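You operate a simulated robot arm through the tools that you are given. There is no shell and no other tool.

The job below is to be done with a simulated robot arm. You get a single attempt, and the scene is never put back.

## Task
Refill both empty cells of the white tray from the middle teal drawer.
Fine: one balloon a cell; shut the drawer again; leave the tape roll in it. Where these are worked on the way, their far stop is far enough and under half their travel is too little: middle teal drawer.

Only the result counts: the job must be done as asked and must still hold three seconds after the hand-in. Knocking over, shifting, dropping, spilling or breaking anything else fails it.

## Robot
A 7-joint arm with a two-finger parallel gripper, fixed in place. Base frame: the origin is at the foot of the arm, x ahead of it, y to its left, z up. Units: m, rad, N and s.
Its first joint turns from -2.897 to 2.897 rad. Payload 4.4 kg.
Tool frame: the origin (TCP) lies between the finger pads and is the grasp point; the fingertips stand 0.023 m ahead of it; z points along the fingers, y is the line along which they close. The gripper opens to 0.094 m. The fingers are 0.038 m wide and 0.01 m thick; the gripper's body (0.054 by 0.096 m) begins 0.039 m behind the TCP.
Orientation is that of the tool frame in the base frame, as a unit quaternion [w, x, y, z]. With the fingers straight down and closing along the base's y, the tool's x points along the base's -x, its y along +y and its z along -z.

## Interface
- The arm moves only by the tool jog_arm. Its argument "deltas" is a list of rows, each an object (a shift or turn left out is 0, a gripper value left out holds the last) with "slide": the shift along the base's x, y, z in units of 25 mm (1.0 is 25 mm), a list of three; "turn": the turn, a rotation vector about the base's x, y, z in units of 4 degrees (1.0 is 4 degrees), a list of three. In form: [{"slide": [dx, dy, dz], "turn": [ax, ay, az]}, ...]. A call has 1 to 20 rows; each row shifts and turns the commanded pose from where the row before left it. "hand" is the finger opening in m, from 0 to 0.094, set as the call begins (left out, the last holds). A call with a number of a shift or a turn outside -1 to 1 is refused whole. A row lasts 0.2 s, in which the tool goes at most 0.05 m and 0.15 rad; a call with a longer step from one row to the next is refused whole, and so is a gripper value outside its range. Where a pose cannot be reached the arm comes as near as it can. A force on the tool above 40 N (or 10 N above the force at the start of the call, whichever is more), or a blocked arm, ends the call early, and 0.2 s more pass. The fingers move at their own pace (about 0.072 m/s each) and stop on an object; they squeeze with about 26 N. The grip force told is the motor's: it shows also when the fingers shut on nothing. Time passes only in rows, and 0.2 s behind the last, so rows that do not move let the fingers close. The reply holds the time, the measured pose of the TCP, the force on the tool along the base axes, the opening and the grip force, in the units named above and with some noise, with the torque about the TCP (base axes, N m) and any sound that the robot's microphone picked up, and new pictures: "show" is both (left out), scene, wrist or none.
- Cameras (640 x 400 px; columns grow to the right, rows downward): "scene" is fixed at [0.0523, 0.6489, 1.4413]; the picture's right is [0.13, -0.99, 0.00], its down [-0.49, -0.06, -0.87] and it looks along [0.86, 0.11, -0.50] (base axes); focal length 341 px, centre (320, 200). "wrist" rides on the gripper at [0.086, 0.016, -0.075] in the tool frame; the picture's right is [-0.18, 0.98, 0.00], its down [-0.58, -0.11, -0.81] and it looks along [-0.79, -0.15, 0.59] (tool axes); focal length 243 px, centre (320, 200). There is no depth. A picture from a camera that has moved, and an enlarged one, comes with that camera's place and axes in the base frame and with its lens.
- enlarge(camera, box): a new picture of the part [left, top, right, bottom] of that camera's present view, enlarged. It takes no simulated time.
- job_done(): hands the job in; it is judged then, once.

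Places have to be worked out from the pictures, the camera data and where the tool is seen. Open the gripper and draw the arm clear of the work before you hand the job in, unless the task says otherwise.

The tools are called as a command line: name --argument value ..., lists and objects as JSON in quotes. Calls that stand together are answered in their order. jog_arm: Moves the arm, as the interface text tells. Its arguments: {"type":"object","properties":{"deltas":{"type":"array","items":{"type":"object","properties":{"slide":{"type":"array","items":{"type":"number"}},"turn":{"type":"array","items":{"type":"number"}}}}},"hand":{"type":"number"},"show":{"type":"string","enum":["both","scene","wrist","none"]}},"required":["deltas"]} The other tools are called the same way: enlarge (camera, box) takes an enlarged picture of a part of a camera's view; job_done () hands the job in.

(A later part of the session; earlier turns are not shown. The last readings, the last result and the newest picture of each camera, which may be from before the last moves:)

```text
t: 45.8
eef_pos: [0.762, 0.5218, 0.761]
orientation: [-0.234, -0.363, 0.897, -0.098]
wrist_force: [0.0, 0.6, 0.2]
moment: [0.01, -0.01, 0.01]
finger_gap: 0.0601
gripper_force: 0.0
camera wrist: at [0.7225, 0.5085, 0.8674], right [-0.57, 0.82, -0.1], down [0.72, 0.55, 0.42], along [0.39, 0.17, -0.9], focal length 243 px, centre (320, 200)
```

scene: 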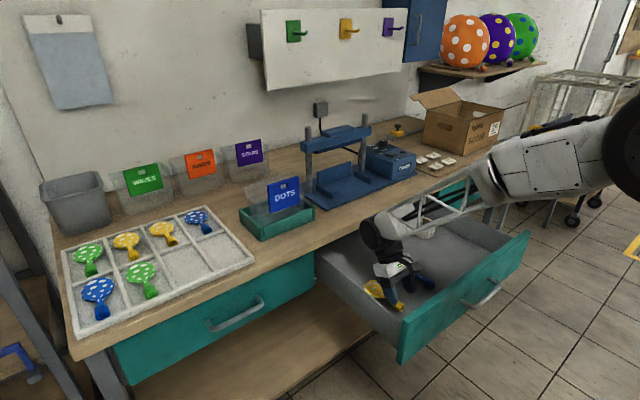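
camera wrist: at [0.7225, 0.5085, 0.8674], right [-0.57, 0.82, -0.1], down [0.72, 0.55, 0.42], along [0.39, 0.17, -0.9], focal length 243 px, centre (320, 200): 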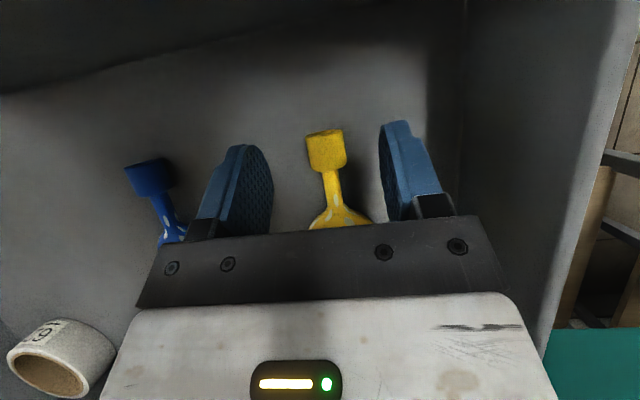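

Nozzle is centred between the fingers. Descending the last 34 mm in small steps.

jog_arm --deltas '[{"slide": [0, 0, -0.5]}, {"slide": [0, 0, -0.5]}, {"slide": [0, 0, -0.35]}]'

```text
t: 46.6
eef_pos: [0.7599, 0.5223, 0.7272]
orientation: [-0.235, -0.362, 0.897, -0.098]
wrist_force: [0.5, 0.4, 0.3]
moment: [-0.03, 0.03, 0.03]
finger_gap: 0.0599
gripper_force: 0.0
camera wrist: at [0.7223, 0.5087, 0.8335], right [-0.57, 0.82, -0.1], down [0.72, 0.55, 0.42], along [0.39, 0.17, -0.9], focal length 243 px, centre (320, 200)
```

scene: 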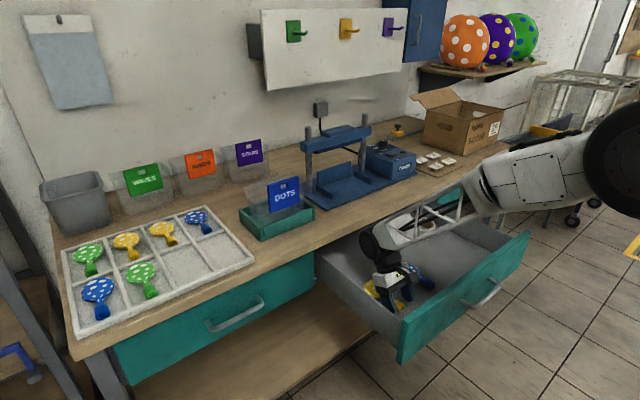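
wrist: 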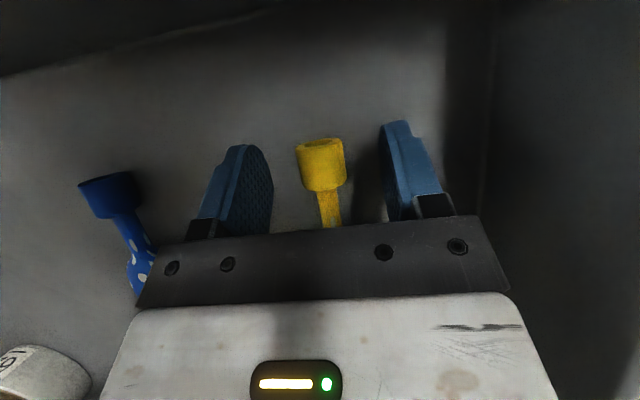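

No contact and the nozzle lies between the pads. Closing the gripper.

jog_arm --deltas '[{}, {}, {}, {}]' --hand 0.0 --show "wrist"

```text
t: 47.6
eef_pos: [0.7615, 0.5219, 0.7271]
orientation: [-0.235, -0.363, 0.896, -0.098]
wrist_force: [0.2, 0.8, 0.3]
moment: [0.01, -0.02, 0.03]
finger_gap: 0.0242
gripper_force: 14.1
camera wrist: at [0.7222, 0.5086, 0.8333], right [-0.57, 0.82, -0.1], down [0.72, 0.55, 0.42], along [0.39, 0.17, -0.9], focal length 243 px, centre (320, 200)
```

wrist: 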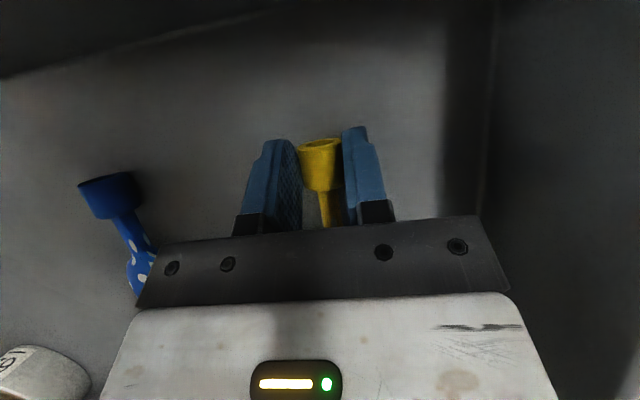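

Gripping the 24 mm nozzle. I let the force build, then lift straight up.

jog_arm --deltas '[{}, {}, {"slide": [0, 0, 0.4]}, {"slide": [0, 0, 0.6]}, {"slide": [0, 0, 0.8]}, {"slide": [0, 0, 1]}, {"slide": [0, 0, 1]}, {"slide": [0, 0, 1]}, {"slide": [0, 0, 1]}, {"slide": [0, 0, 1]}, {"slide": [0, 0, 1]}]'

```text
t: 50.0
eef_pos: [0.7634, 0.5227, 0.9205]
orientation: [-0.236, -0.362, 0.897, -0.098]
wrist_force: [-0.3, -0.6, -0.1]
moment: [0.0, 0.02, -0.01]
finger_gap: 0.0245
gripper_force: 13.9
camera wrist: at [0.7243, 0.5088, 1.0272], right [-0.57, 0.82, -0.1], down [0.72, 0.55, 0.41], along [0.39, 0.17, -0.9], focal length 243 px, centre (320, 200)
```

scene: 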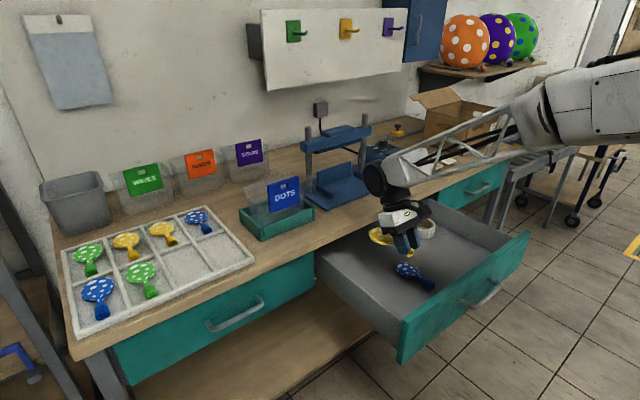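
wrist: 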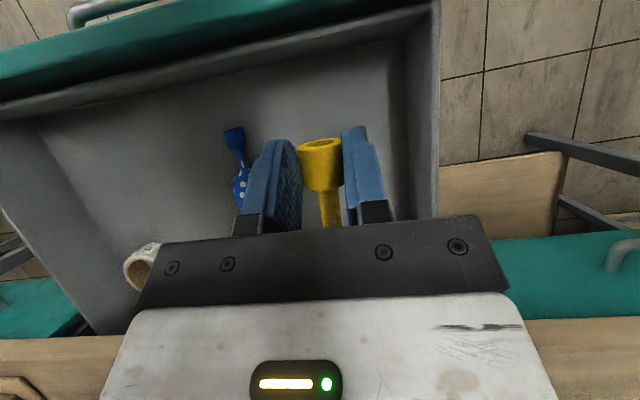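

The yellow balloon is held firmly. I carry it up and left along the bench front toward the right-hand empty cell (centre ≈ (0.748, 1.010)), checking reach.

jog_arm --deltas '[{"slide": [-0.704, 0.9025, 0.333]}, {"slide": [-0.704, 0.9025, 0.333]}, {"slide": [-0.704, 0.9025, 0.333]}, {"slide": [-0.704, 0.9025, 0.333]}, {"slide": [-0.704, 0.9025, 0.333]}, {"slide": [-0.704, 0.9025, 0.333]}, {"slide": [-0.704, 0.9025, 0.333]}, {"slide": [-0.704, 0.9025, 0.333]}, {"slide": [-0.704, 0.9025, 0.333]}, {"slide": [-0.704, 0.9025, 0.333]}, {"slide": [-0.704, 0.9025, 0.333]}, {"slide": [-0.704, 0.9025, 0.333]}, {"slide": [0.714, 0.7, 0]}, {"slide": [0.714, 0.7, 0]}, {"slide": [0.714, 0.7, 0]}, {"slide": [0.714, 0.7, 0]}, {"slide": [0.714, 0.7, 0]}, {"slide": [0.714, 0.7, 0]}]'

```text
t: 53.8
eef_pos: [0.6553, 0.8982, 1.024]
orientation: [-0.235, -0.362, 0.896, -0.099]
wrist_force: [0.0, 0.5, 1.0]
moment: [-0.01, -0.04, -0.01]
finger_gap: 0.0245
gripper_force: 14.0
camera wrist: at [0.6175, 0.8847, 1.1306], right [-0.57, 0.82, -0.1], down [0.72, 0.55, 0.42], along [0.39, 0.17, -0.9], focal length 243 px, centre (320, 200)
```

scene: 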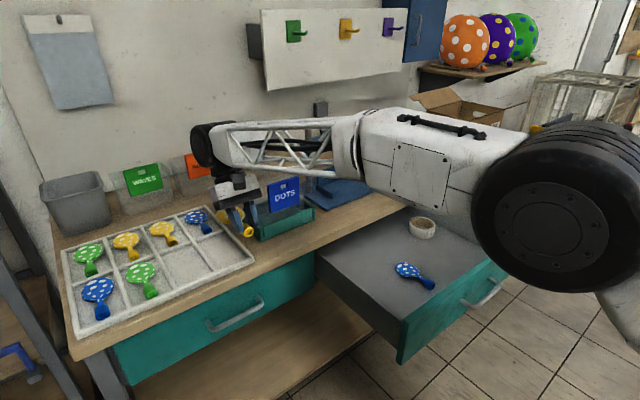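
wrist: 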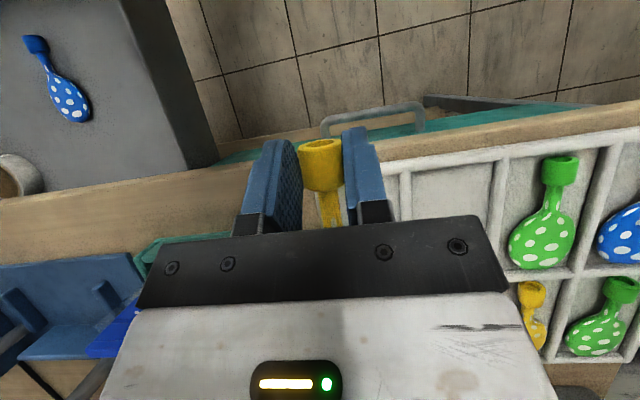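

Reach holds and the tray is clearly visible: front bar at m≈1.154, divider lines at b≈−0.25 and −0.35, so cell centres lie at b≈−0.20 and −0.30. I move over the right cell and lower to 0.95.

jog_arm --deltas '[{"slide": [0.5225, 0.755, -0.3]}, {"slide": [0.5225, 0.755, -0.6]}, {"slide": [0.5225, 0.755, -0.9]}, {"slide": [0.5225, 0.755, -0.9]}, {"slide": [0, 0, -0.26]}]'

enlarge --camera "scene" --box '[100, 160, 300, 285]'

```text
t: 55.0
eef_pos: [0.7091, 0.9734, 0.9491]
orientation: [-0.235, -0.362, 0.896, -0.099]
wrist_force: [-0.7, -0.6, 0.4]
moment: [-0.02, -0.03, -0.01]
finger_gap: 0.0245
gripper_force: 13.8
camera wrist: at [0.6705, 0.96, 1.0543], right [-0.57, 0.82, -0.1], down [0.72, 0.55, 0.41], along [0.39, 0.17, -0.9], focal length 243 px, centre (320, 200)
```

scene: 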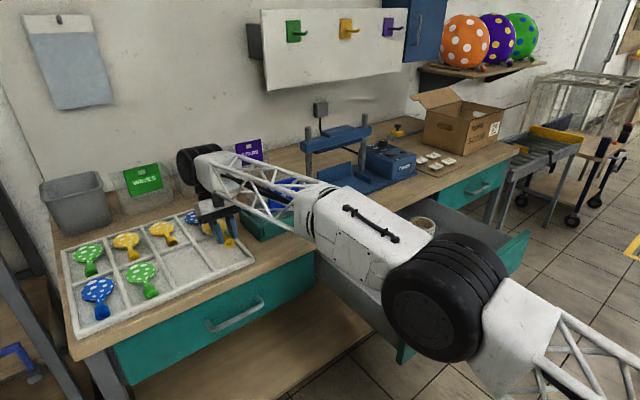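
wrist: 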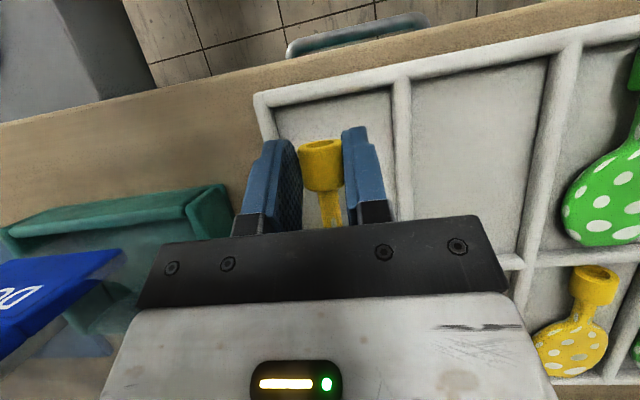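

```text
3.20 times, centred on (200, 222) of scene
camera zoom: at [0.0523, 0.6489, 1.4413], right [0.13, -0.99, 0.0], down [-0.49, -0.06, -0.87], along [0.86, 0.11, -0.5], focal length 1091 px, centre (704, 128)
```

zoom: 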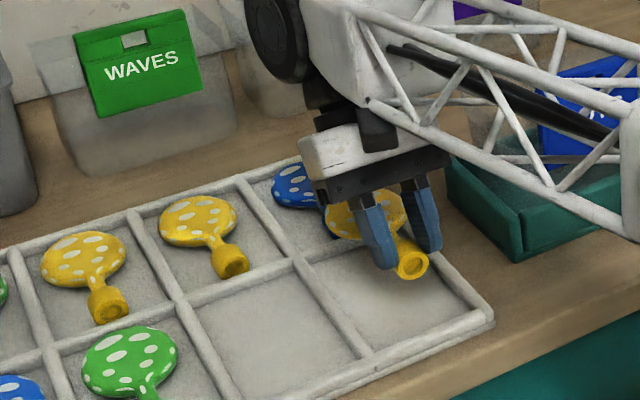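

The balloon is over the right cell, lateral centring within ~5 mm. I shift 4 mm left and lower to just above the tray floor, watching the force.

jog_arm --deltas '[{"slide": [-0.112, 0.116, -0.5]}, {"slide": [0, 0, -0.6]}, {"slide": [0, 0, -0.5]}, {"slide": [0, 0, -0.4]}, {"slide": [0, 0, -0.3]}]'

enlarge --camera "scene" --box '[140, 180, 300, 280]'

```text
t: 56.3
eef_pos: [0.7064, 0.9757, 0.8982]
orientation: [-0.233, -0.363, 0.897, -0.097]
wrist_force: [-1.1, -0.1, 5.2]
moment: [-0.08, 0.06, 0.03]
finger_gap: 0.0246
gripper_force: 14.3
stopped in row 5: the force on the tool passed its limit at 42 N (the readings are from after the stop); the commanded pose is now the measured one
camera wrist: at [0.6672, 0.9629, 1.0033], right [-0.57, 0.82, -0.09], down [0.72, 0.55, 0.42], along [0.4, 0.17, -0.9], focal length 243 px, centre (320, 200)
```

scene: 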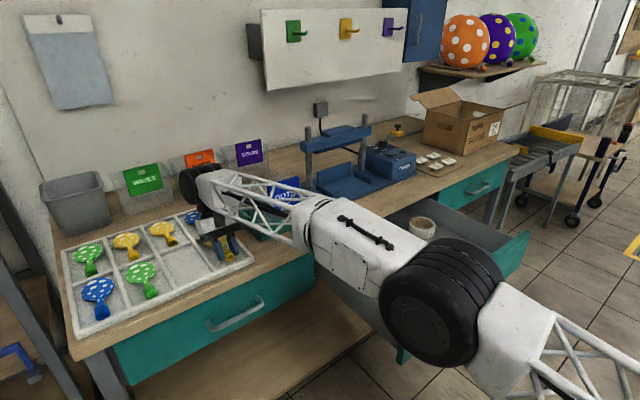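
wrist: 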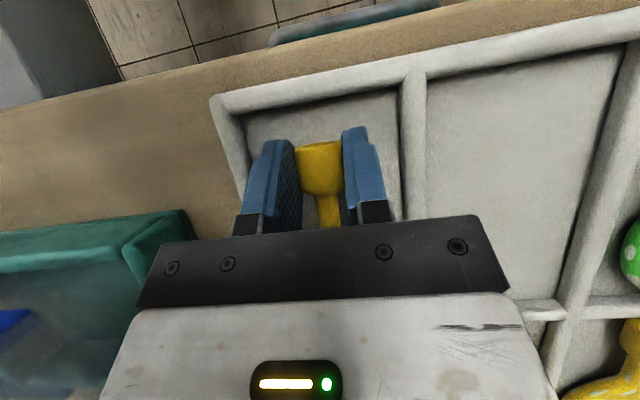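

```text
4.00 times, centred on (220, 230) of scene
camera zoom: at [0.0523, 0.6489, 1.4413], right [0.13, -0.99, 0.0], down [-0.49, -0.06, -0.87], along [0.86, 0.11, -0.5], focal length 1364 px, centre (720, 80)
```

zoom: 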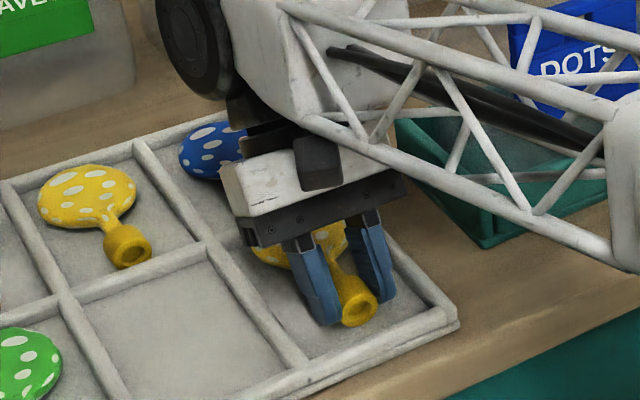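

Contact occurred at TCP z≈0.898 with the load at the nozzle/fingertip zone, so the balloon is resting on the tray floor (rim ≈0.875). I open modestly to 38 mm to release without touching the dividers, wait, then look.

jog_arm --deltas '[{}, {}, {}]' --hand 0.038

enlarge --camera "scene" --box '[140, 180, 300, 280]'

```text
t: 57.1
eef_pos: [0.7068, 0.9774, 0.8977]
orientation: [-0.233, -0.364, 0.897, -0.096]
wrist_force: [6.3, -1.3, 9.0]
moment: [0.14, -0.09, -0.12]
finger_gap: 0.0351
gripper_force: 0.0
camera wrist: at [0.6674, 0.9628, 1.0032], right [-0.57, 0.82, -0.09], down [0.72, 0.55, 0.42], along [0.4, 0.17, -0.9], focal length 243 px, centre (320, 200)
```

scene: 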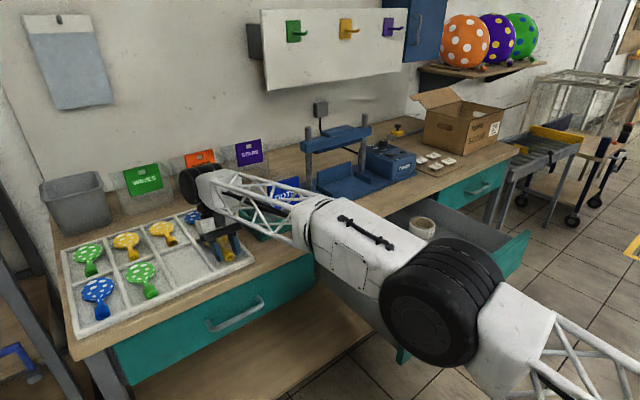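
wrist: 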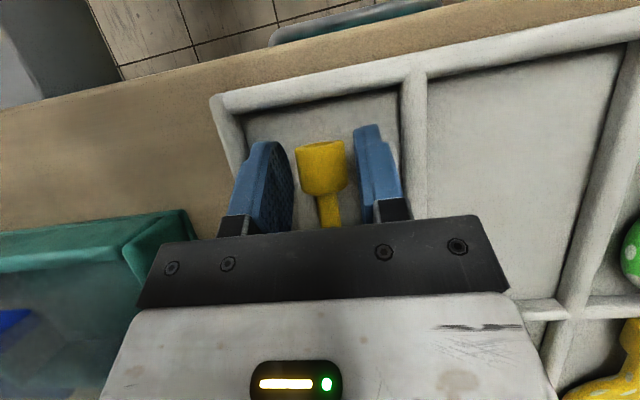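

```text
4.00 times, centred on (220, 230) of scene
camera zoom: at [0.0523, 0.6489, 1.4413], right [0.13, -0.99, 0.0], down [-0.49, -0.06, -0.87], along [0.86, 0.11, -0.5], focal length 1364 px, centre (720, 80)
```

zoom: 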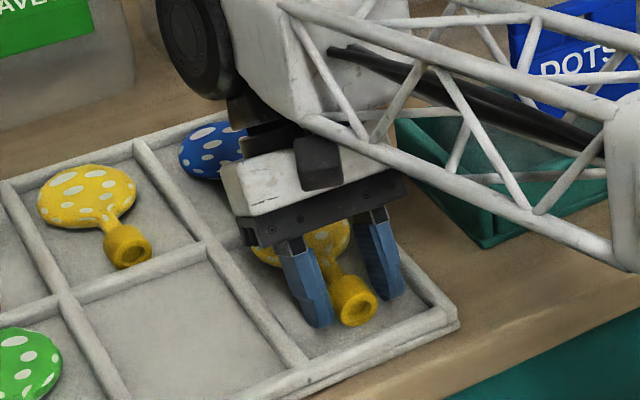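

The nozzle is released; a finger seems to lightly touch the left divider, so I shift 2.5 mm right and lift straight up slowly.

jog_arm --deltas '[{"slide": [0.07, -0.071, 0.04]}, {"slide": [0, 0, 0.3]}, {"slide": [0, 0, 0.6]}, {"slide": [0, 0, 1]}, {"slide": [0, 0, 1]}, {"slide": [0, 0, 1]}, {"slide": [0, 0, 1]}]'

enlarge --camera "wrist" --box '[160, 60, 640, 360]'

```text
t: 58.7
eef_pos: [0.7011, 0.9631, 1.0092]
orientation: [-0.233, -0.363, 0.897, -0.096]
wrist_force: [0.0, -0.7, -0.3]
moment: [0.01, -0.01, -0.05]
finger_gap: 0.038
gripper_force: 0.0
out of reach, approached as far as the arm can: row 6, 7
camera wrist: at [0.6612, 0.9499, 1.1138], right [-0.57, 0.82, -0.09], down [0.72, 0.55, 0.42], along [0.4, 0.17, -0.9], focal length 243 px, centre (320, 200)
```

scene: 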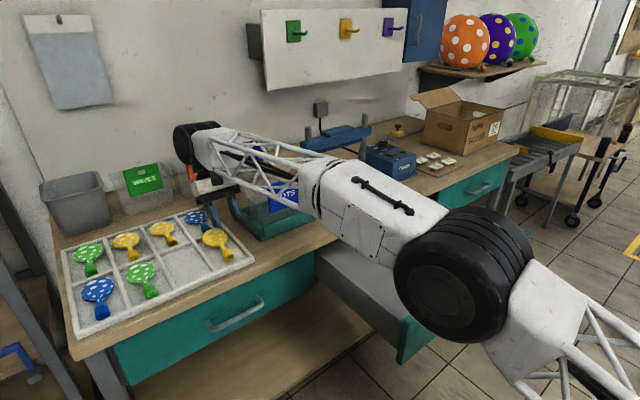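
wrist: 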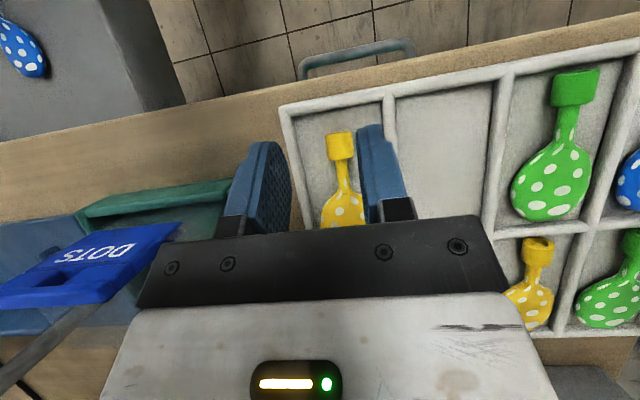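

```text
1.33 times, centred on (400, 210) of wrist
camera zoom: at [0.6612, 0.9499, 1.1138], right [-0.57, 0.82, -0.09], down [0.72, 0.55, 0.42], along [0.4, 0.17, -0.9], focal length 324 px, centre (213, 187)
```

zoom: 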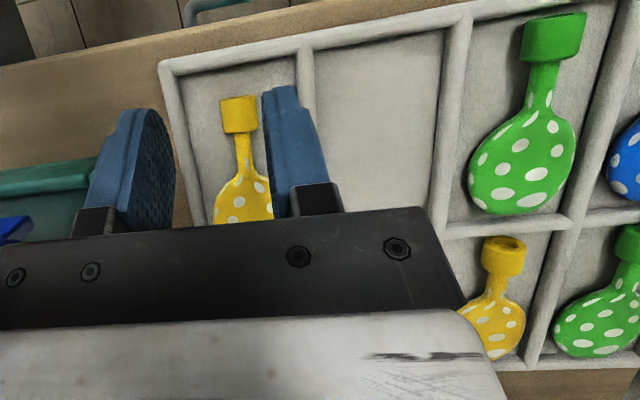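

The yellow balloon lies well in the right cell. Now I retreat along the normal and return toward the blue balloon in the drawer.

jog_arm --deltas '[{"slide": [-0.69, -0.678, 0]}, {"slide": [-0.69, -0.678, 0]}, {"slide": [-0.69, -0.678, 0]}, {"slide": [-0.69, -0.678, 0]}, {"slide": [-0.69, -0.678, 0]}, {"slide": [-0.69, -0.678, 0]}, {"slide": [-0.69, -0.678, 0]}, {"slide": [-0.69, -0.678, 0]}, {"slide": [-0.69, -0.678, 0]}, {"slide": [-0.69, -0.678, 0]}]' --hand 0.06

enlarge --camera "scene" --box '[40, 180, 280, 340]'

```text
t: 60.9
eef_pos: [0.5269, 0.7928, 1.0071]
orientation: [-0.234, -0.363, 0.897, -0.097]
wrist_force: [-0.2, -0.1, -0.1]
moment: [0.01, 0.03, -0.02]
finger_gap: 0.0598
gripper_force: 0.1
camera wrist: at [0.4878, 0.7795, 1.1126], right [-0.57, 0.82, -0.1], down [0.72, 0.55, 0.42], along [0.39, 0.17, -0.9], focal length 243 px, centre (320, 200)
```

scene: 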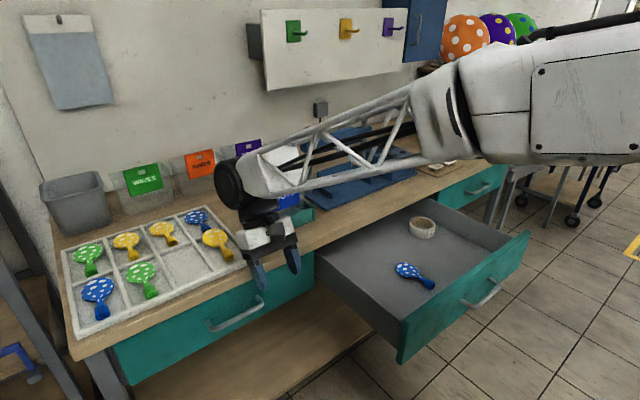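
wrist: 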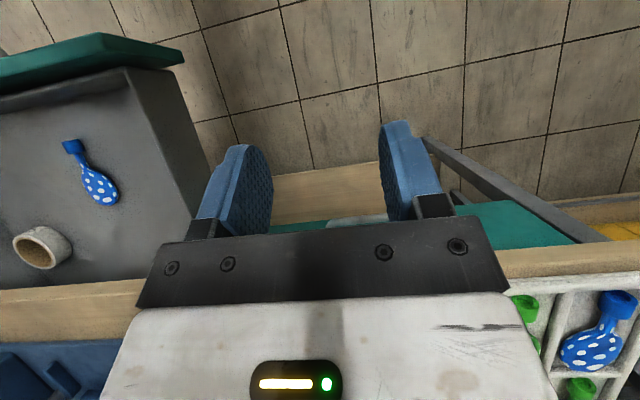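

```text
2.50 times, centred on (160, 260) of scene
camera zoom: at [0.0523, 0.6489, 1.4413], right [0.13, -0.99, 0.0], down [-0.49, -0.06, -0.87], along [0.86, 0.11, -0.5], focal length 852 px, centre (720, 50)
```

zoom: 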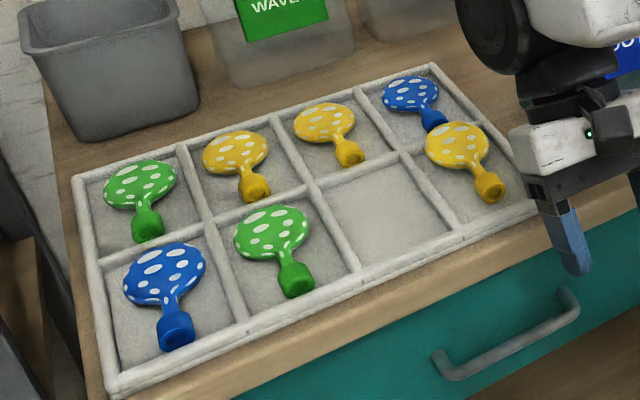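

The yellow balloon may sit a bit too far back, its head near the middle bar. Enlarging to check.

enlarge --camera "scene" --box '[170, 195, 266, 255]'

```text
6.67 times, centred on (218, 225) of scene
camera zoom: at [0.0523, 0.6489, 1.4413], right [0.13, -0.99, 0.0], down [-0.49, -0.06, -0.87], along [0.86, 0.11, -0.5], focal length 2273 px, centre (1000, 33)
```

zoom: 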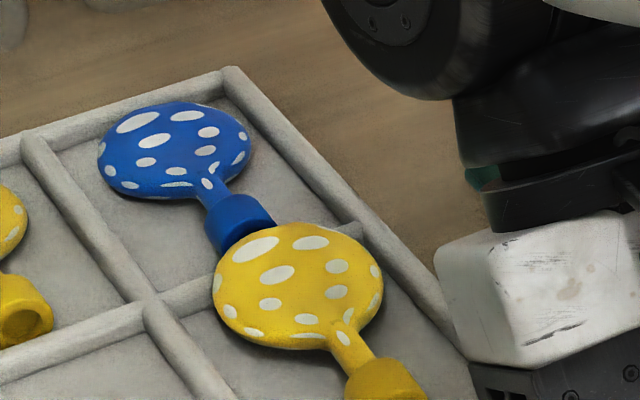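

Compared with the neighbouring green and blue balloons (nozzles at m≈1.174), the yellow sits ~15 mm too far back, head over the middle bar. I'll go back, regrip its nozzle and nudge it forward; approach at z≈0.955.

jog_arm --deltas '[{"slide": [0.5, 0.5, -0.6]}, {"slide": [0.68, 0.68, -0.6]}, {"slide": [0.68, 0.68, -0.5]}, {"slide": [0.68, 0.68, -0.38]}, {"slide": [0.68, 0.68, 0]}, {"slide": [0.68, 0.68, 0]}, {"slide": [0.68, 0.68, 0]}, {"slide": [0.68, 0.68, 0]}, {"slide": [0.68, 0.68, 0]}, {"slide": [0.68, 0.68, 0]}, {"slide": [0.66, 0.66, 0]}]' --hand 0.038

```text
t: 63.3
eef_pos: [0.7105, 0.9742, 0.9577]
orientation: [-0.232, -0.363, 0.897, -0.097]
wrist_force: [0.0, 0.2, 1.7]
moment: [-0.01, -0.02, -0.01]
finger_gap: 0.0381
gripper_force: 0.1
camera wrist: at [0.6713, 0.9596, 1.0625], right [-0.57, 0.82, -0.09], down [0.72, 0.55, 0.42], along [0.4, 0.17, -0.9], focal length 243 px, centre (320, 200)
```

scene: 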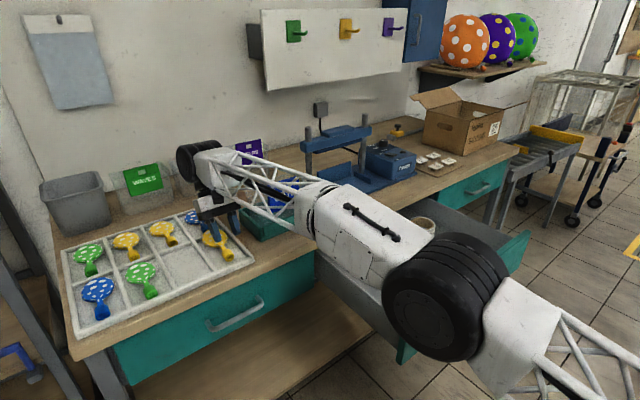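
wrist: 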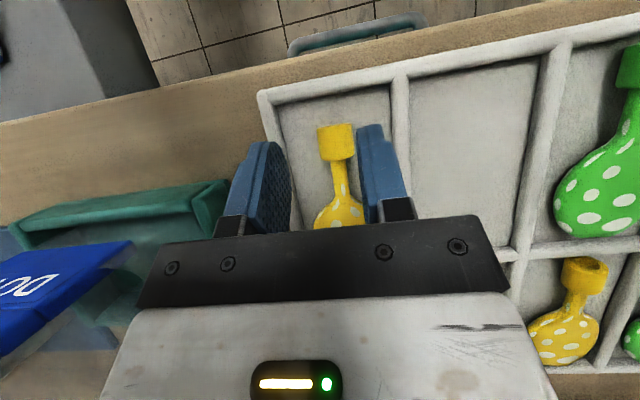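

Nozzle is 5 mm left of the finger centre; I shift 3 mm left, narrow the opening slightly to stay clear of the divider, and descend to z≈0.902.

jog_arm --deltas '[{"slide": [-0.084, 0.086, 0]}, {"slide": [0, 0, -0.6]}, {"slide": [0, 0, -0.6]}, {"slide": [0, 0, -0.6]}, {"slide": [0, 0, -0.43]}]' --hand 0.034

enlarge --camera "scene" --box '[170, 195, 266, 275]'

```text
t: 64.5
eef_pos: [0.7093, 0.9773, 0.8995]
orientation: [-0.234, -0.364, 0.897, -0.097]
wrist_force: [-0.3, 0.1, 1.1]
moment: [0.01, 0.0, 0.0]
finger_gap: 0.034
gripper_force: 0.1
camera wrist: at [0.6688, 0.9627, 1.0057], right [-0.57, 0.82, -0.09], down [0.72, 0.55, 0.42], along [0.39, 0.17, -0.9], focal length 243 px, centre (320, 200)
```

scene: 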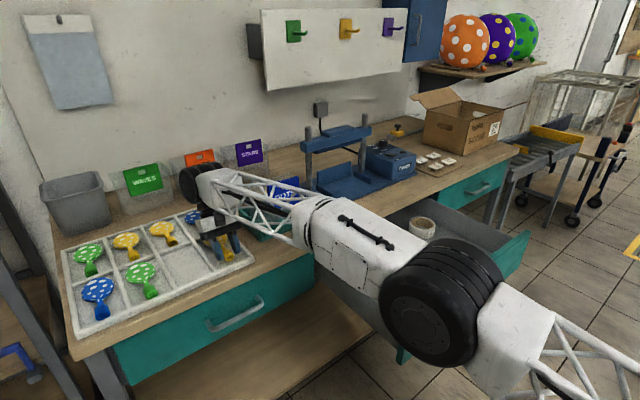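
wrist: 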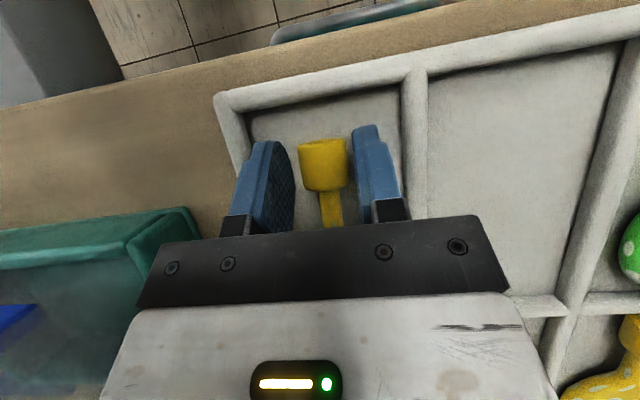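

```text
5.00 times, centred on (218, 235) of scene
camera zoom: at [0.0523, 0.6489, 1.4413], right [0.13, -0.99, 0.0], down [-0.49, -0.06, -0.87], along [0.86, 0.11, -0.5], focal length 1705 px, centre (830, 25)
```

zoom: 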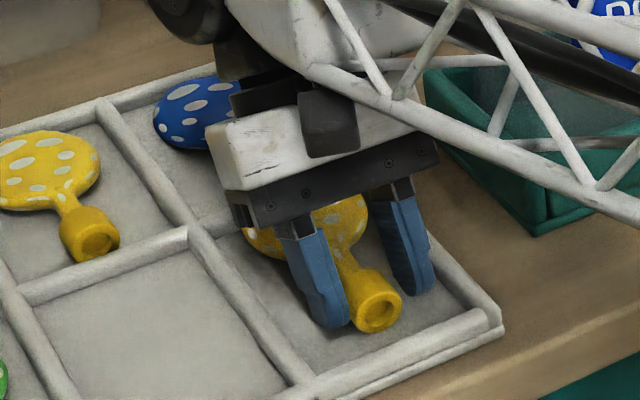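

Nozzle is between the pads with no contact. Close, lift 6 mm, move 13 mm toward the front bar, lower again.

jog_arm --deltas '[{}, {}, {}, {"slide": [0, 0, 0.24]}, {"slide": [-0.19, -0.18, 0]}, {"slide": [-0.19, -0.18, 0]}, {"slide": [0, 0, -0.1]}, {"slide": [0, 0, -0.1]}]' --hand 0.0

enlarge --camera "scene" --box '[170, 195, 266, 275]'

```text
t: 66.3
eef_pos: [0.6968, 0.9671, 0.9005]
orientation: [-0.234, -0.362, 0.897, -0.097]
wrist_force: [0.0, -0.4, 0.7]
moment: [0.03, 0.03, 0.04]
finger_gap: 0.0246
gripper_force: 14.3
camera wrist: at [0.6581, 0.9542, 1.0063], right [-0.57, 0.82, -0.09], down [0.72, 0.55, 0.42], along [0.39, 0.17, -0.9], focal length 243 px, centre (320, 200)
```

scene: 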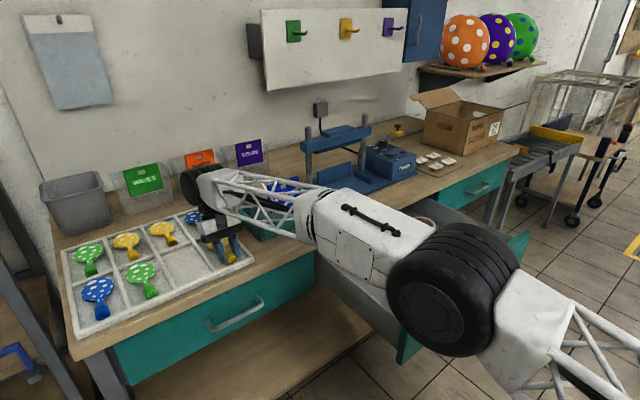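
wrist: 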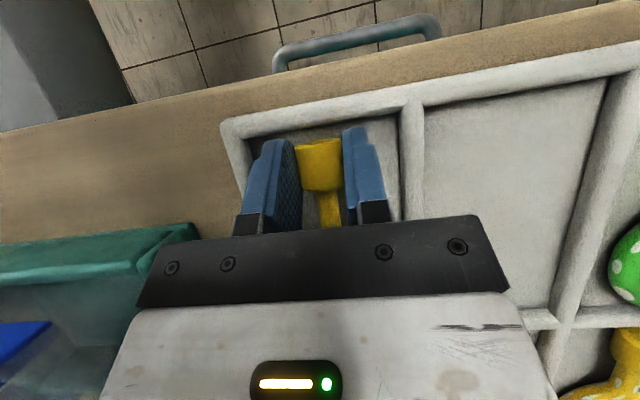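

```text
5.00 times, centred on (218, 235) of scene
camera zoom: at [0.0523, 0.6489, 1.4413], right [0.13, -0.99, 0.0], down [-0.49, -0.06, -0.87], along [0.86, 0.11, -0.5], focal length 1705 px, centre (830, 25)
```

zoom: 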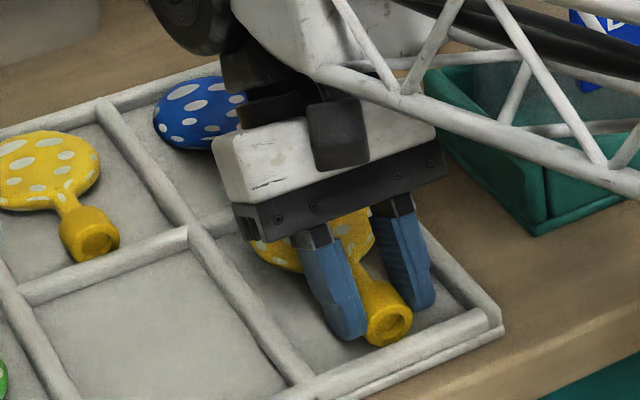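

The nozzle is now just behind the front bar with no contact force, 1 mm above rest. Releasing and lifting.

jog_arm --deltas '[{}, {}, {"slide": [0, 0, 0.3]}, {"slide": [0, 0, 0.6]}, {"slide": [0, 0, 0.9]}, {"slide": [-0.5, -0.49, 0.4]}, {"slide": [-0.69, -0.678, 0]}, {"slide": [-0.69, -0.678, 0]}, {"slide": [-0.69, -0.678, 0.3]}, {"slide": [-0.69, -0.678, 0.3]}, {"slide": [-0.69, -0.678, 0.3]}, {"slide": [-0.69, -0.678, 0.3]}, {"slide": [-0.69, -0.678, 0.3]}, {"slide": [-0.69, -0.678, 0]}, {"slide": [-0.69, -0.678, 0]}]' --hand 0.036

enlarge --camera "scene" --box '[40, 180, 280, 340]'

enlarge --camera "scene" --box '[170, 195, 266, 255]'

```text
t: 69.5
eef_pos: [0.5285, 0.8022, 0.9917]
orientation: [-0.234, -0.362, 0.897, -0.097]
wrist_force: [-0.3, 0.0, -0.8]
moment: [-0.02, 0.05, 0.01]
finger_gap: 0.0361
gripper_force: 0.1
camera wrist: at [0.4898, 0.7883, 1.0978], right [-0.57, 0.82, -0.09], down [0.72, 0.55, 0.42], along [0.39, 0.17, -0.9], focal length 243 px, centre (320, 200)
```

scene: 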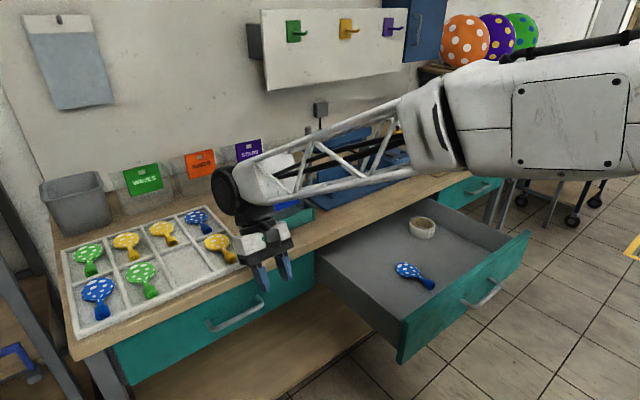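
wrist: 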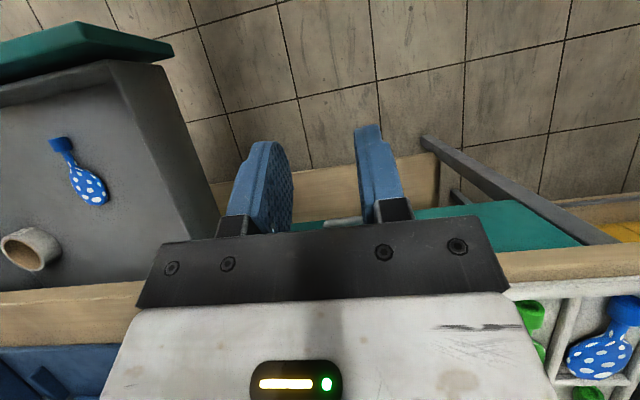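

```text
2.50 times, centred on (160, 260) of scene
camera zoom: at [0.0523, 0.6489, 1.4413], right [0.13, -0.99, 0.0], down [-0.49, -0.06, -0.87], along [0.86, 0.11, -0.5], focal length 852 px, centre (720, 50)
```

zoom: 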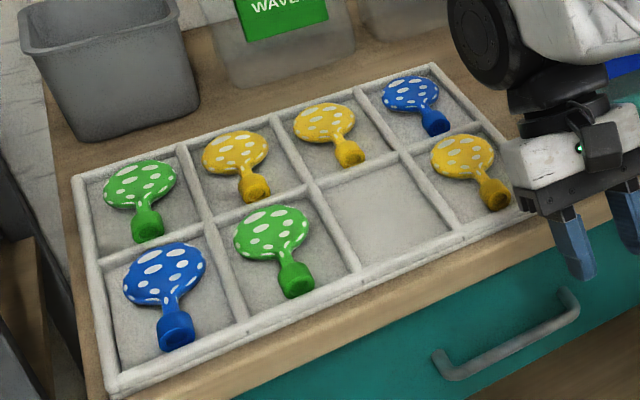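

```text
6.67 times, centred on (218, 225) of scene
camera zoom: at [0.0523, 0.6489, 1.4413], right [0.13, -0.99, 0.0], down [-0.49, -0.06, -0.87], along [0.86, 0.11, -0.5], focal length 2273 px, centre (1000, 33)
```

zoom: 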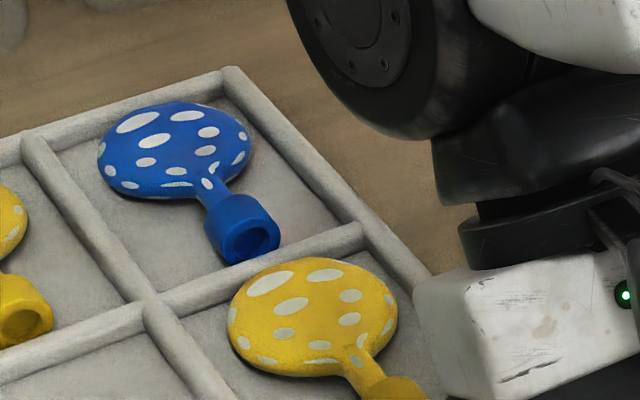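

Yellow now sits cleanly inside its cell. Next I go above the blue nozzle, about (0.855, 0.42).

jog_arm --deltas '[{"slide": [0.811, -0.955, 0]}, {"slide": [0.811, -0.955, 0]}, {"slide": [0.811, -0.955, 0]}, {"slide": [0.811, -0.955, 0]}, {"slide": [0.811, -0.955, 0]}, {"slide": [0.811, -0.955, 0]}, {"slide": [0.811, -0.955, 0]}, {"slide": [0.811, -0.955, 0]}, {"slide": [0.811, -0.955, 0]}, {"slide": [0.811, -0.955, 0]}, {"slide": [0.811, -0.955, 0]}, {"slide": [0.811, -0.955, 0]}, {"slide": [0.811, -0.955, -0.7]}, {"slide": [0.811, -0.955, -0.8]}, {"slide": [0.811, -0.955, -1]}, {"slide": [0.811, -0.955, -1]}, {"slide": [0, 0, -1]}, {"slide": [0, 0, -1]}]' --hand 0.06

```text
t: 73.3
eef_pos: [0.8556, 0.4203, 0.8561]
orientation: [-0.233, -0.363, 0.897, -0.097]
wrist_force: [-0.4, 0.6, -0.1]
moment: [-0.01, 0.0, -0.02]
finger_gap: 0.0601
gripper_force: 0.0
camera wrist: at [0.8169, 0.406, 0.9625], right [-0.57, 0.82, -0.09], down [0.72, 0.55, 0.42], along [0.4, 0.17, -0.9], focal length 243 px, centre (320, 200)
```

scene: 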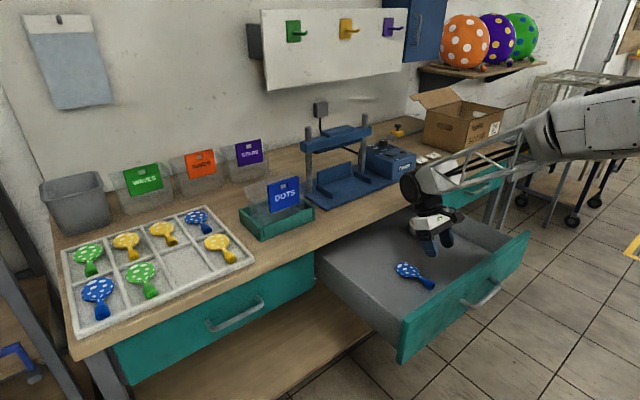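
wrist: 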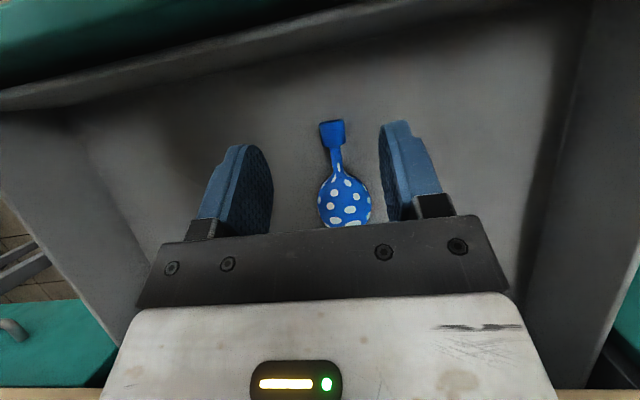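

Blue nozzle estimated at (0.859, 0.420). Shifting 5 mm and descending to about z 0.765 for a check.

jog_arm --deltas '[{"slide": [0.11, 0.02, -0.8]}, {"slide": [0.11, 0.02, -0.9]}, {"slide": [0, 0, -0.9]}, {"slide": [0, 0, -0.6]}, {"slide": [0, 0, -0.4]}]'

```text
t: 74.5
eef_pos: [0.8615, 0.4223, 0.7665]
orientation: [-0.234, -0.363, 0.897, -0.097]
wrist_force: [0.0, -0.4, -0.2]
moment: [-0.03, 0.01, -0.01]
finger_gap: 0.0601
gripper_force: 0.0
camera wrist: at [0.8223, 0.4076, 0.8719], right [-0.57, 0.82, -0.09], down [0.72, 0.55, 0.42], along [0.39, 0.17, -0.9], focal length 243 px, centre (320, 200)
```

scene: 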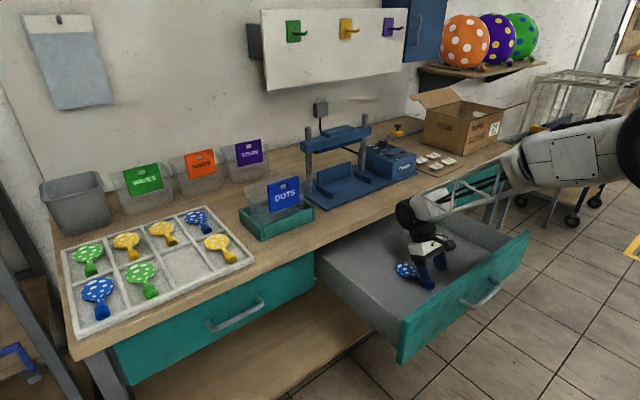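
wrist: 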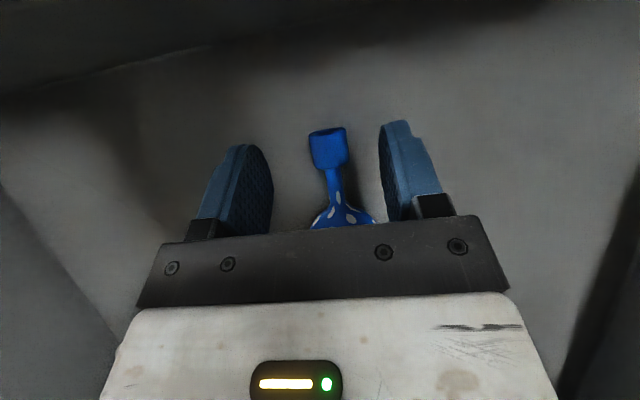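

Same relative view as with the yellow. Descending the rest and closing.

jog_arm --deltas '[{"slide": [0, 0, -0.6]}, {"slide": [0, 0, -0.5]}, {"slide": [0, 0, -0.46]}, {}]'

jog_arm --deltas '[{}, {}, {}, {}, {}]' --hand 0.0

```text
t: 75.5
eef_pos: [0.8588, 0.4209, 0.7262]
orientation: [-0.233, -0.363, 0.897, -0.097]
wrist_force: [-0.7, 0.1, -0.3]
moment: [-0.03, -0.02, 0.0]
finger_gap: 0.0599
gripper_force: 0.1
camera wrist: at [0.8211, 0.4072, 0.8315], right [-0.57, 0.82, -0.09], down [0.72, 0.55, 0.42], along [0.39, 0.17, -0.9], focal length 243 px, centre (320, 200)
```

scene: 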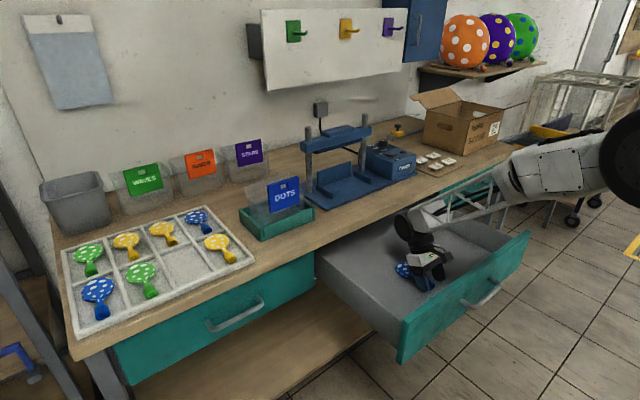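
wrist: 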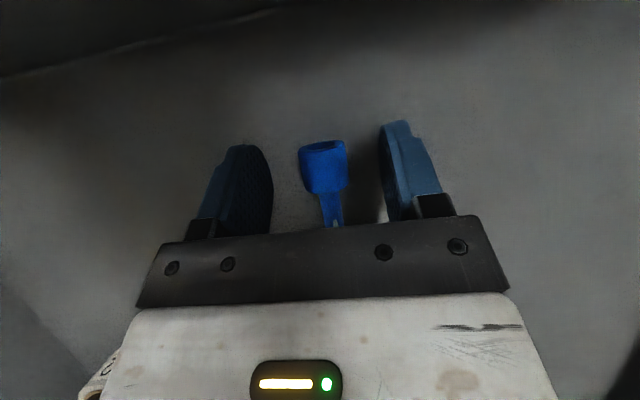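

```text
t: 76.7
eef_pos: [0.86, 0.4218, 0.7268]
orientation: [-0.234, -0.363, 0.897, -0.097]
wrist_force: [-0.2, 0.4, 0.3]
moment: [-0.01, 0.0, 0.03]
finger_gap: 0.0243
gripper_force: 13.8
camera wrist: at [0.8211, 0.4072, 0.8317], right [-0.57, 0.82, -0.09], down [0.72, 0.55, 0.42], along [0.39, 0.17, -0.9], focal length 243 px, centre (320, 200)
```

scene: 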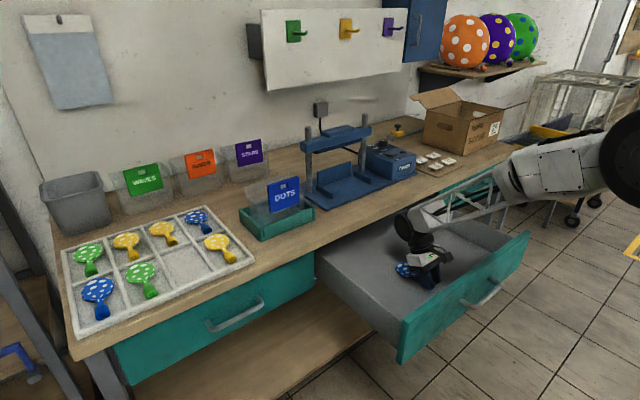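
wrist: 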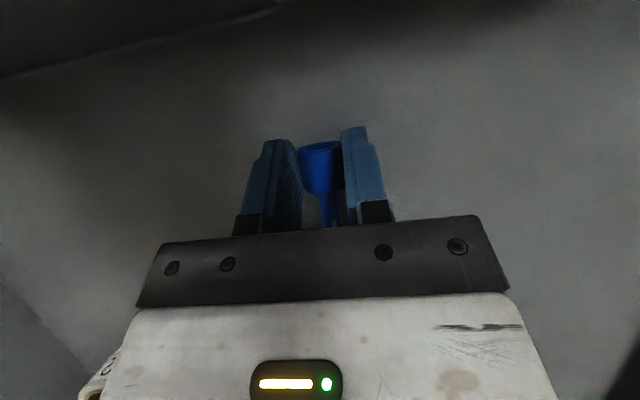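

Blue nozzle gripped at 24.3 mm. Lifting straight up clear of the drawer.

jog_arm --deltas '[{"slide": [0, 0, 0.4]}, {"slide": [0, 0, 0.7]}, {"slide": [0, 0, 1]}, {"slide": [0, 0, 1]}, {"slide": [0, 0, 1]}, {"slide": [0, 0, 1]}, {"slide": [0, 0, 1]}, {"slide": [0, 0, 1]}, {"slide": [0, 0, 1]}, {"slide": [0, 0, 1]}, {"slide": [0, 0, 1]}]'

jog_arm --deltas '[{"slide": [-0.84, 0.948, 0.1]}, {"slide": [-0.84, 0.948, 0.1]}, {"slide": [-0.84, 0.948, 0.1]}, {"slide": [-0.84, 0.948, 0.1]}, {"slide": [-0.84, 0.948, 0]}, {"slide": [-0.84, 0.948, 0]}, {"slide": [-0.84, 0.948, 0]}, {"slide": [-0.84, 0.948, 0]}, {"slide": [-0.84, 0.948, 0]}, {"slide": [-0.84, 0.948, 0]}, {"slide": [-0.84, 0.948, 0]}, {"slide": [-0.84, 0.948, 0]}, {"slide": [-0.84, 0.948, 0]}, {"slide": [-0.84, 0.948, 0]}, {"slide": [-0.84, 0.948, 0]}, {"slide": [-0.84, 0.948, 0]}, {"slide": [-0.84, 0.948, 0]}, {"slide": [-0.84, 0.948, 0]}, {"slide": [-0.84, 0.948, 0]}]'

```text
t: 79.1
eef_pos: [0.862, 0.4198, 0.9791]
orientation: [-0.234, -0.363, 0.897, -0.097]
wrist_force: [-1.0, 0.8, -1.4]
moment: [-0.02, 0.03, -0.02]
finger_gap: 0.0247
gripper_force: 13.6
camera wrist: at [0.8222, 0.4068, 1.085], right [-0.57, 0.82, -0.09], down [0.72, 0.55, 0.42], along [0.39, 0.17, -0.9], focal length 243 px, centre (320, 200)
```

scene: 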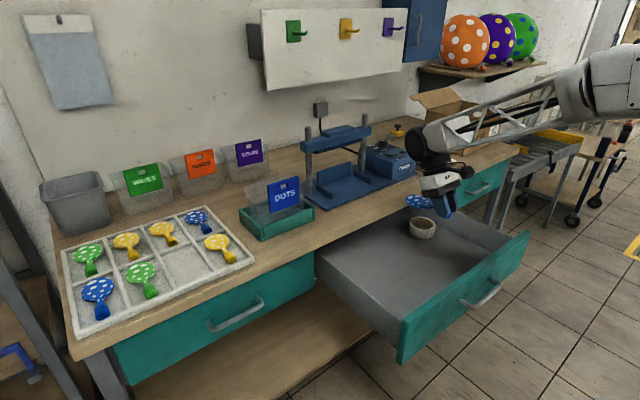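
wrist: 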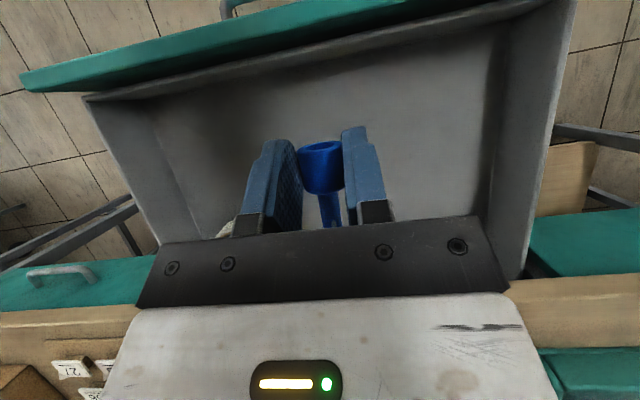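

```text
t: 83.1
eef_pos: [0.4645, 0.8724, 0.9898]
orientation: [-0.233, -0.364, 0.897, -0.097]
wrist_force: [-0.2, 0.3, -0.5]
moment: [0.0, -0.02, 0.02]
finger_gap: 0.0244
gripper_force: 14.2
camera wrist: at [0.4244, 0.8585, 1.0955], right [-0.57, 0.82, -0.09], down [0.72, 0.55, 0.42], along [0.39, 0.17, -0.9], focal length 243 px, centre (320, 200)
```

scene: 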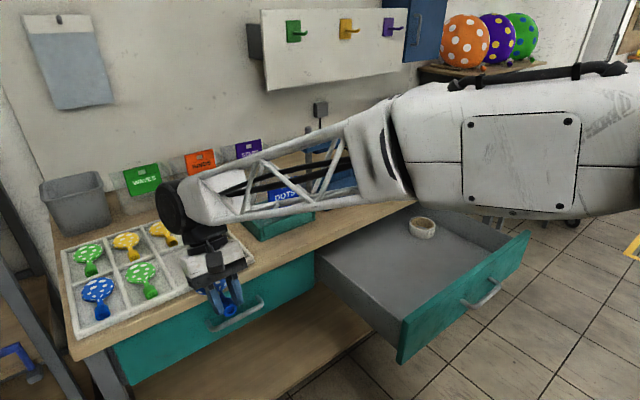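
wrist: 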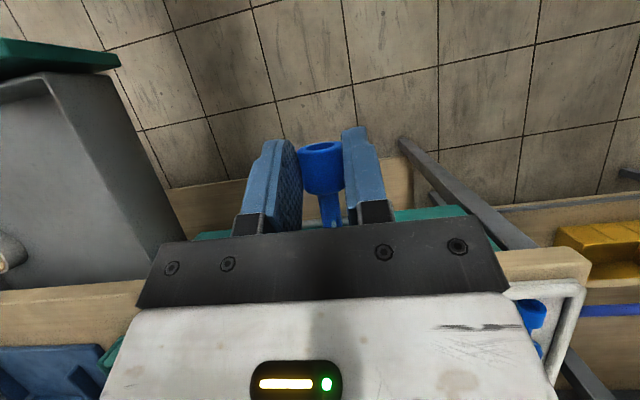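

Moving over the left empty cell: target TCP about (0.628, 1.037) at z≈0.955.

jog_arm --deltas '[{"slide": [0.654, 0.659, -0.14]}, {"slide": [0.654, 0.659, -0.14]}, {"slide": [0.654, 0.659, -0.14]}, {"slide": [0.654, 0.659, -0.14]}, {"slide": [0.654, 0.659, -0.14]}, {"slide": [0.654, 0.659, -0.14]}, {"slide": [0.654, 0.659, -0.14]}, {"slide": [0.654, 0.659, -0.14]}, {"slide": [0.654, 0.659, -0.14]}, {"slide": [0.654, 0.659, -0.14]}]'

enlarge --camera "scene" --box '[100, 170, 260, 270]'

```text
t: 85.3
eef_pos: [0.6247, 1.0359, 0.9324]
orientation: [-0.241, -0.361, 0.895, -0.104]
wrist_force: [1.4, 0.4, -20.4]
moment: [-0.53, 0.51, -0.01]
finger_gap: 0.0246
gripper_force: 13.9
camera wrist: at [0.5872, 1.0239, 1.0398], right [-0.57, 0.82, -0.1], down [0.73, 0.56, 0.4], along [0.38, 0.15, -0.91], focal length 243 px, centre (320, 200)
```

scene: 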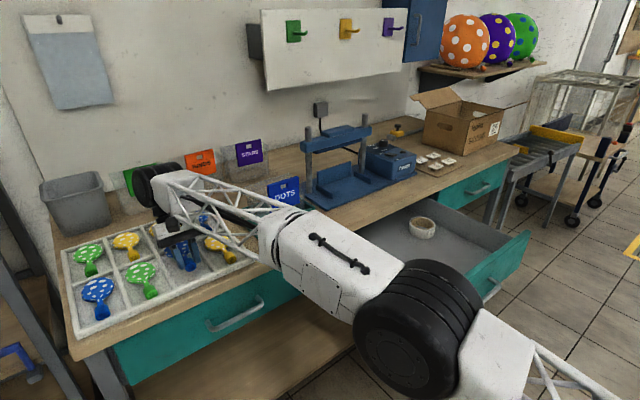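
wrist: 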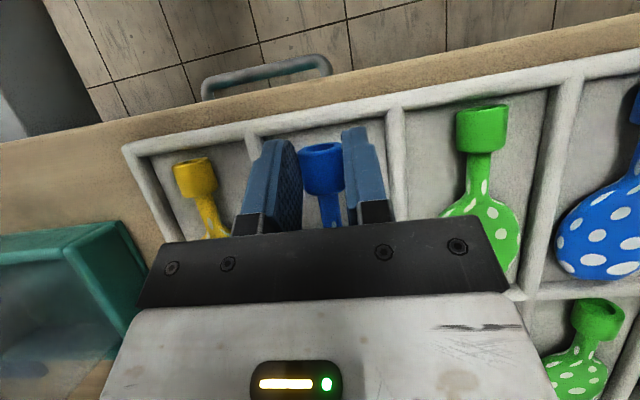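

```text
4.00 times, centred on (180, 220) of scene
camera zoom: at [0.0523, 0.6489, 1.4413], right [0.13, -0.99, 0.0], down [-0.49, -0.06, -0.87], along [0.86, 0.11, -0.5], focal length 1364 px, centre (880, 120)
```

zoom: 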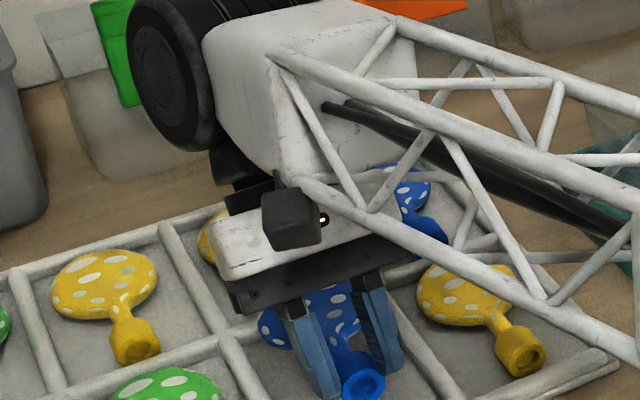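

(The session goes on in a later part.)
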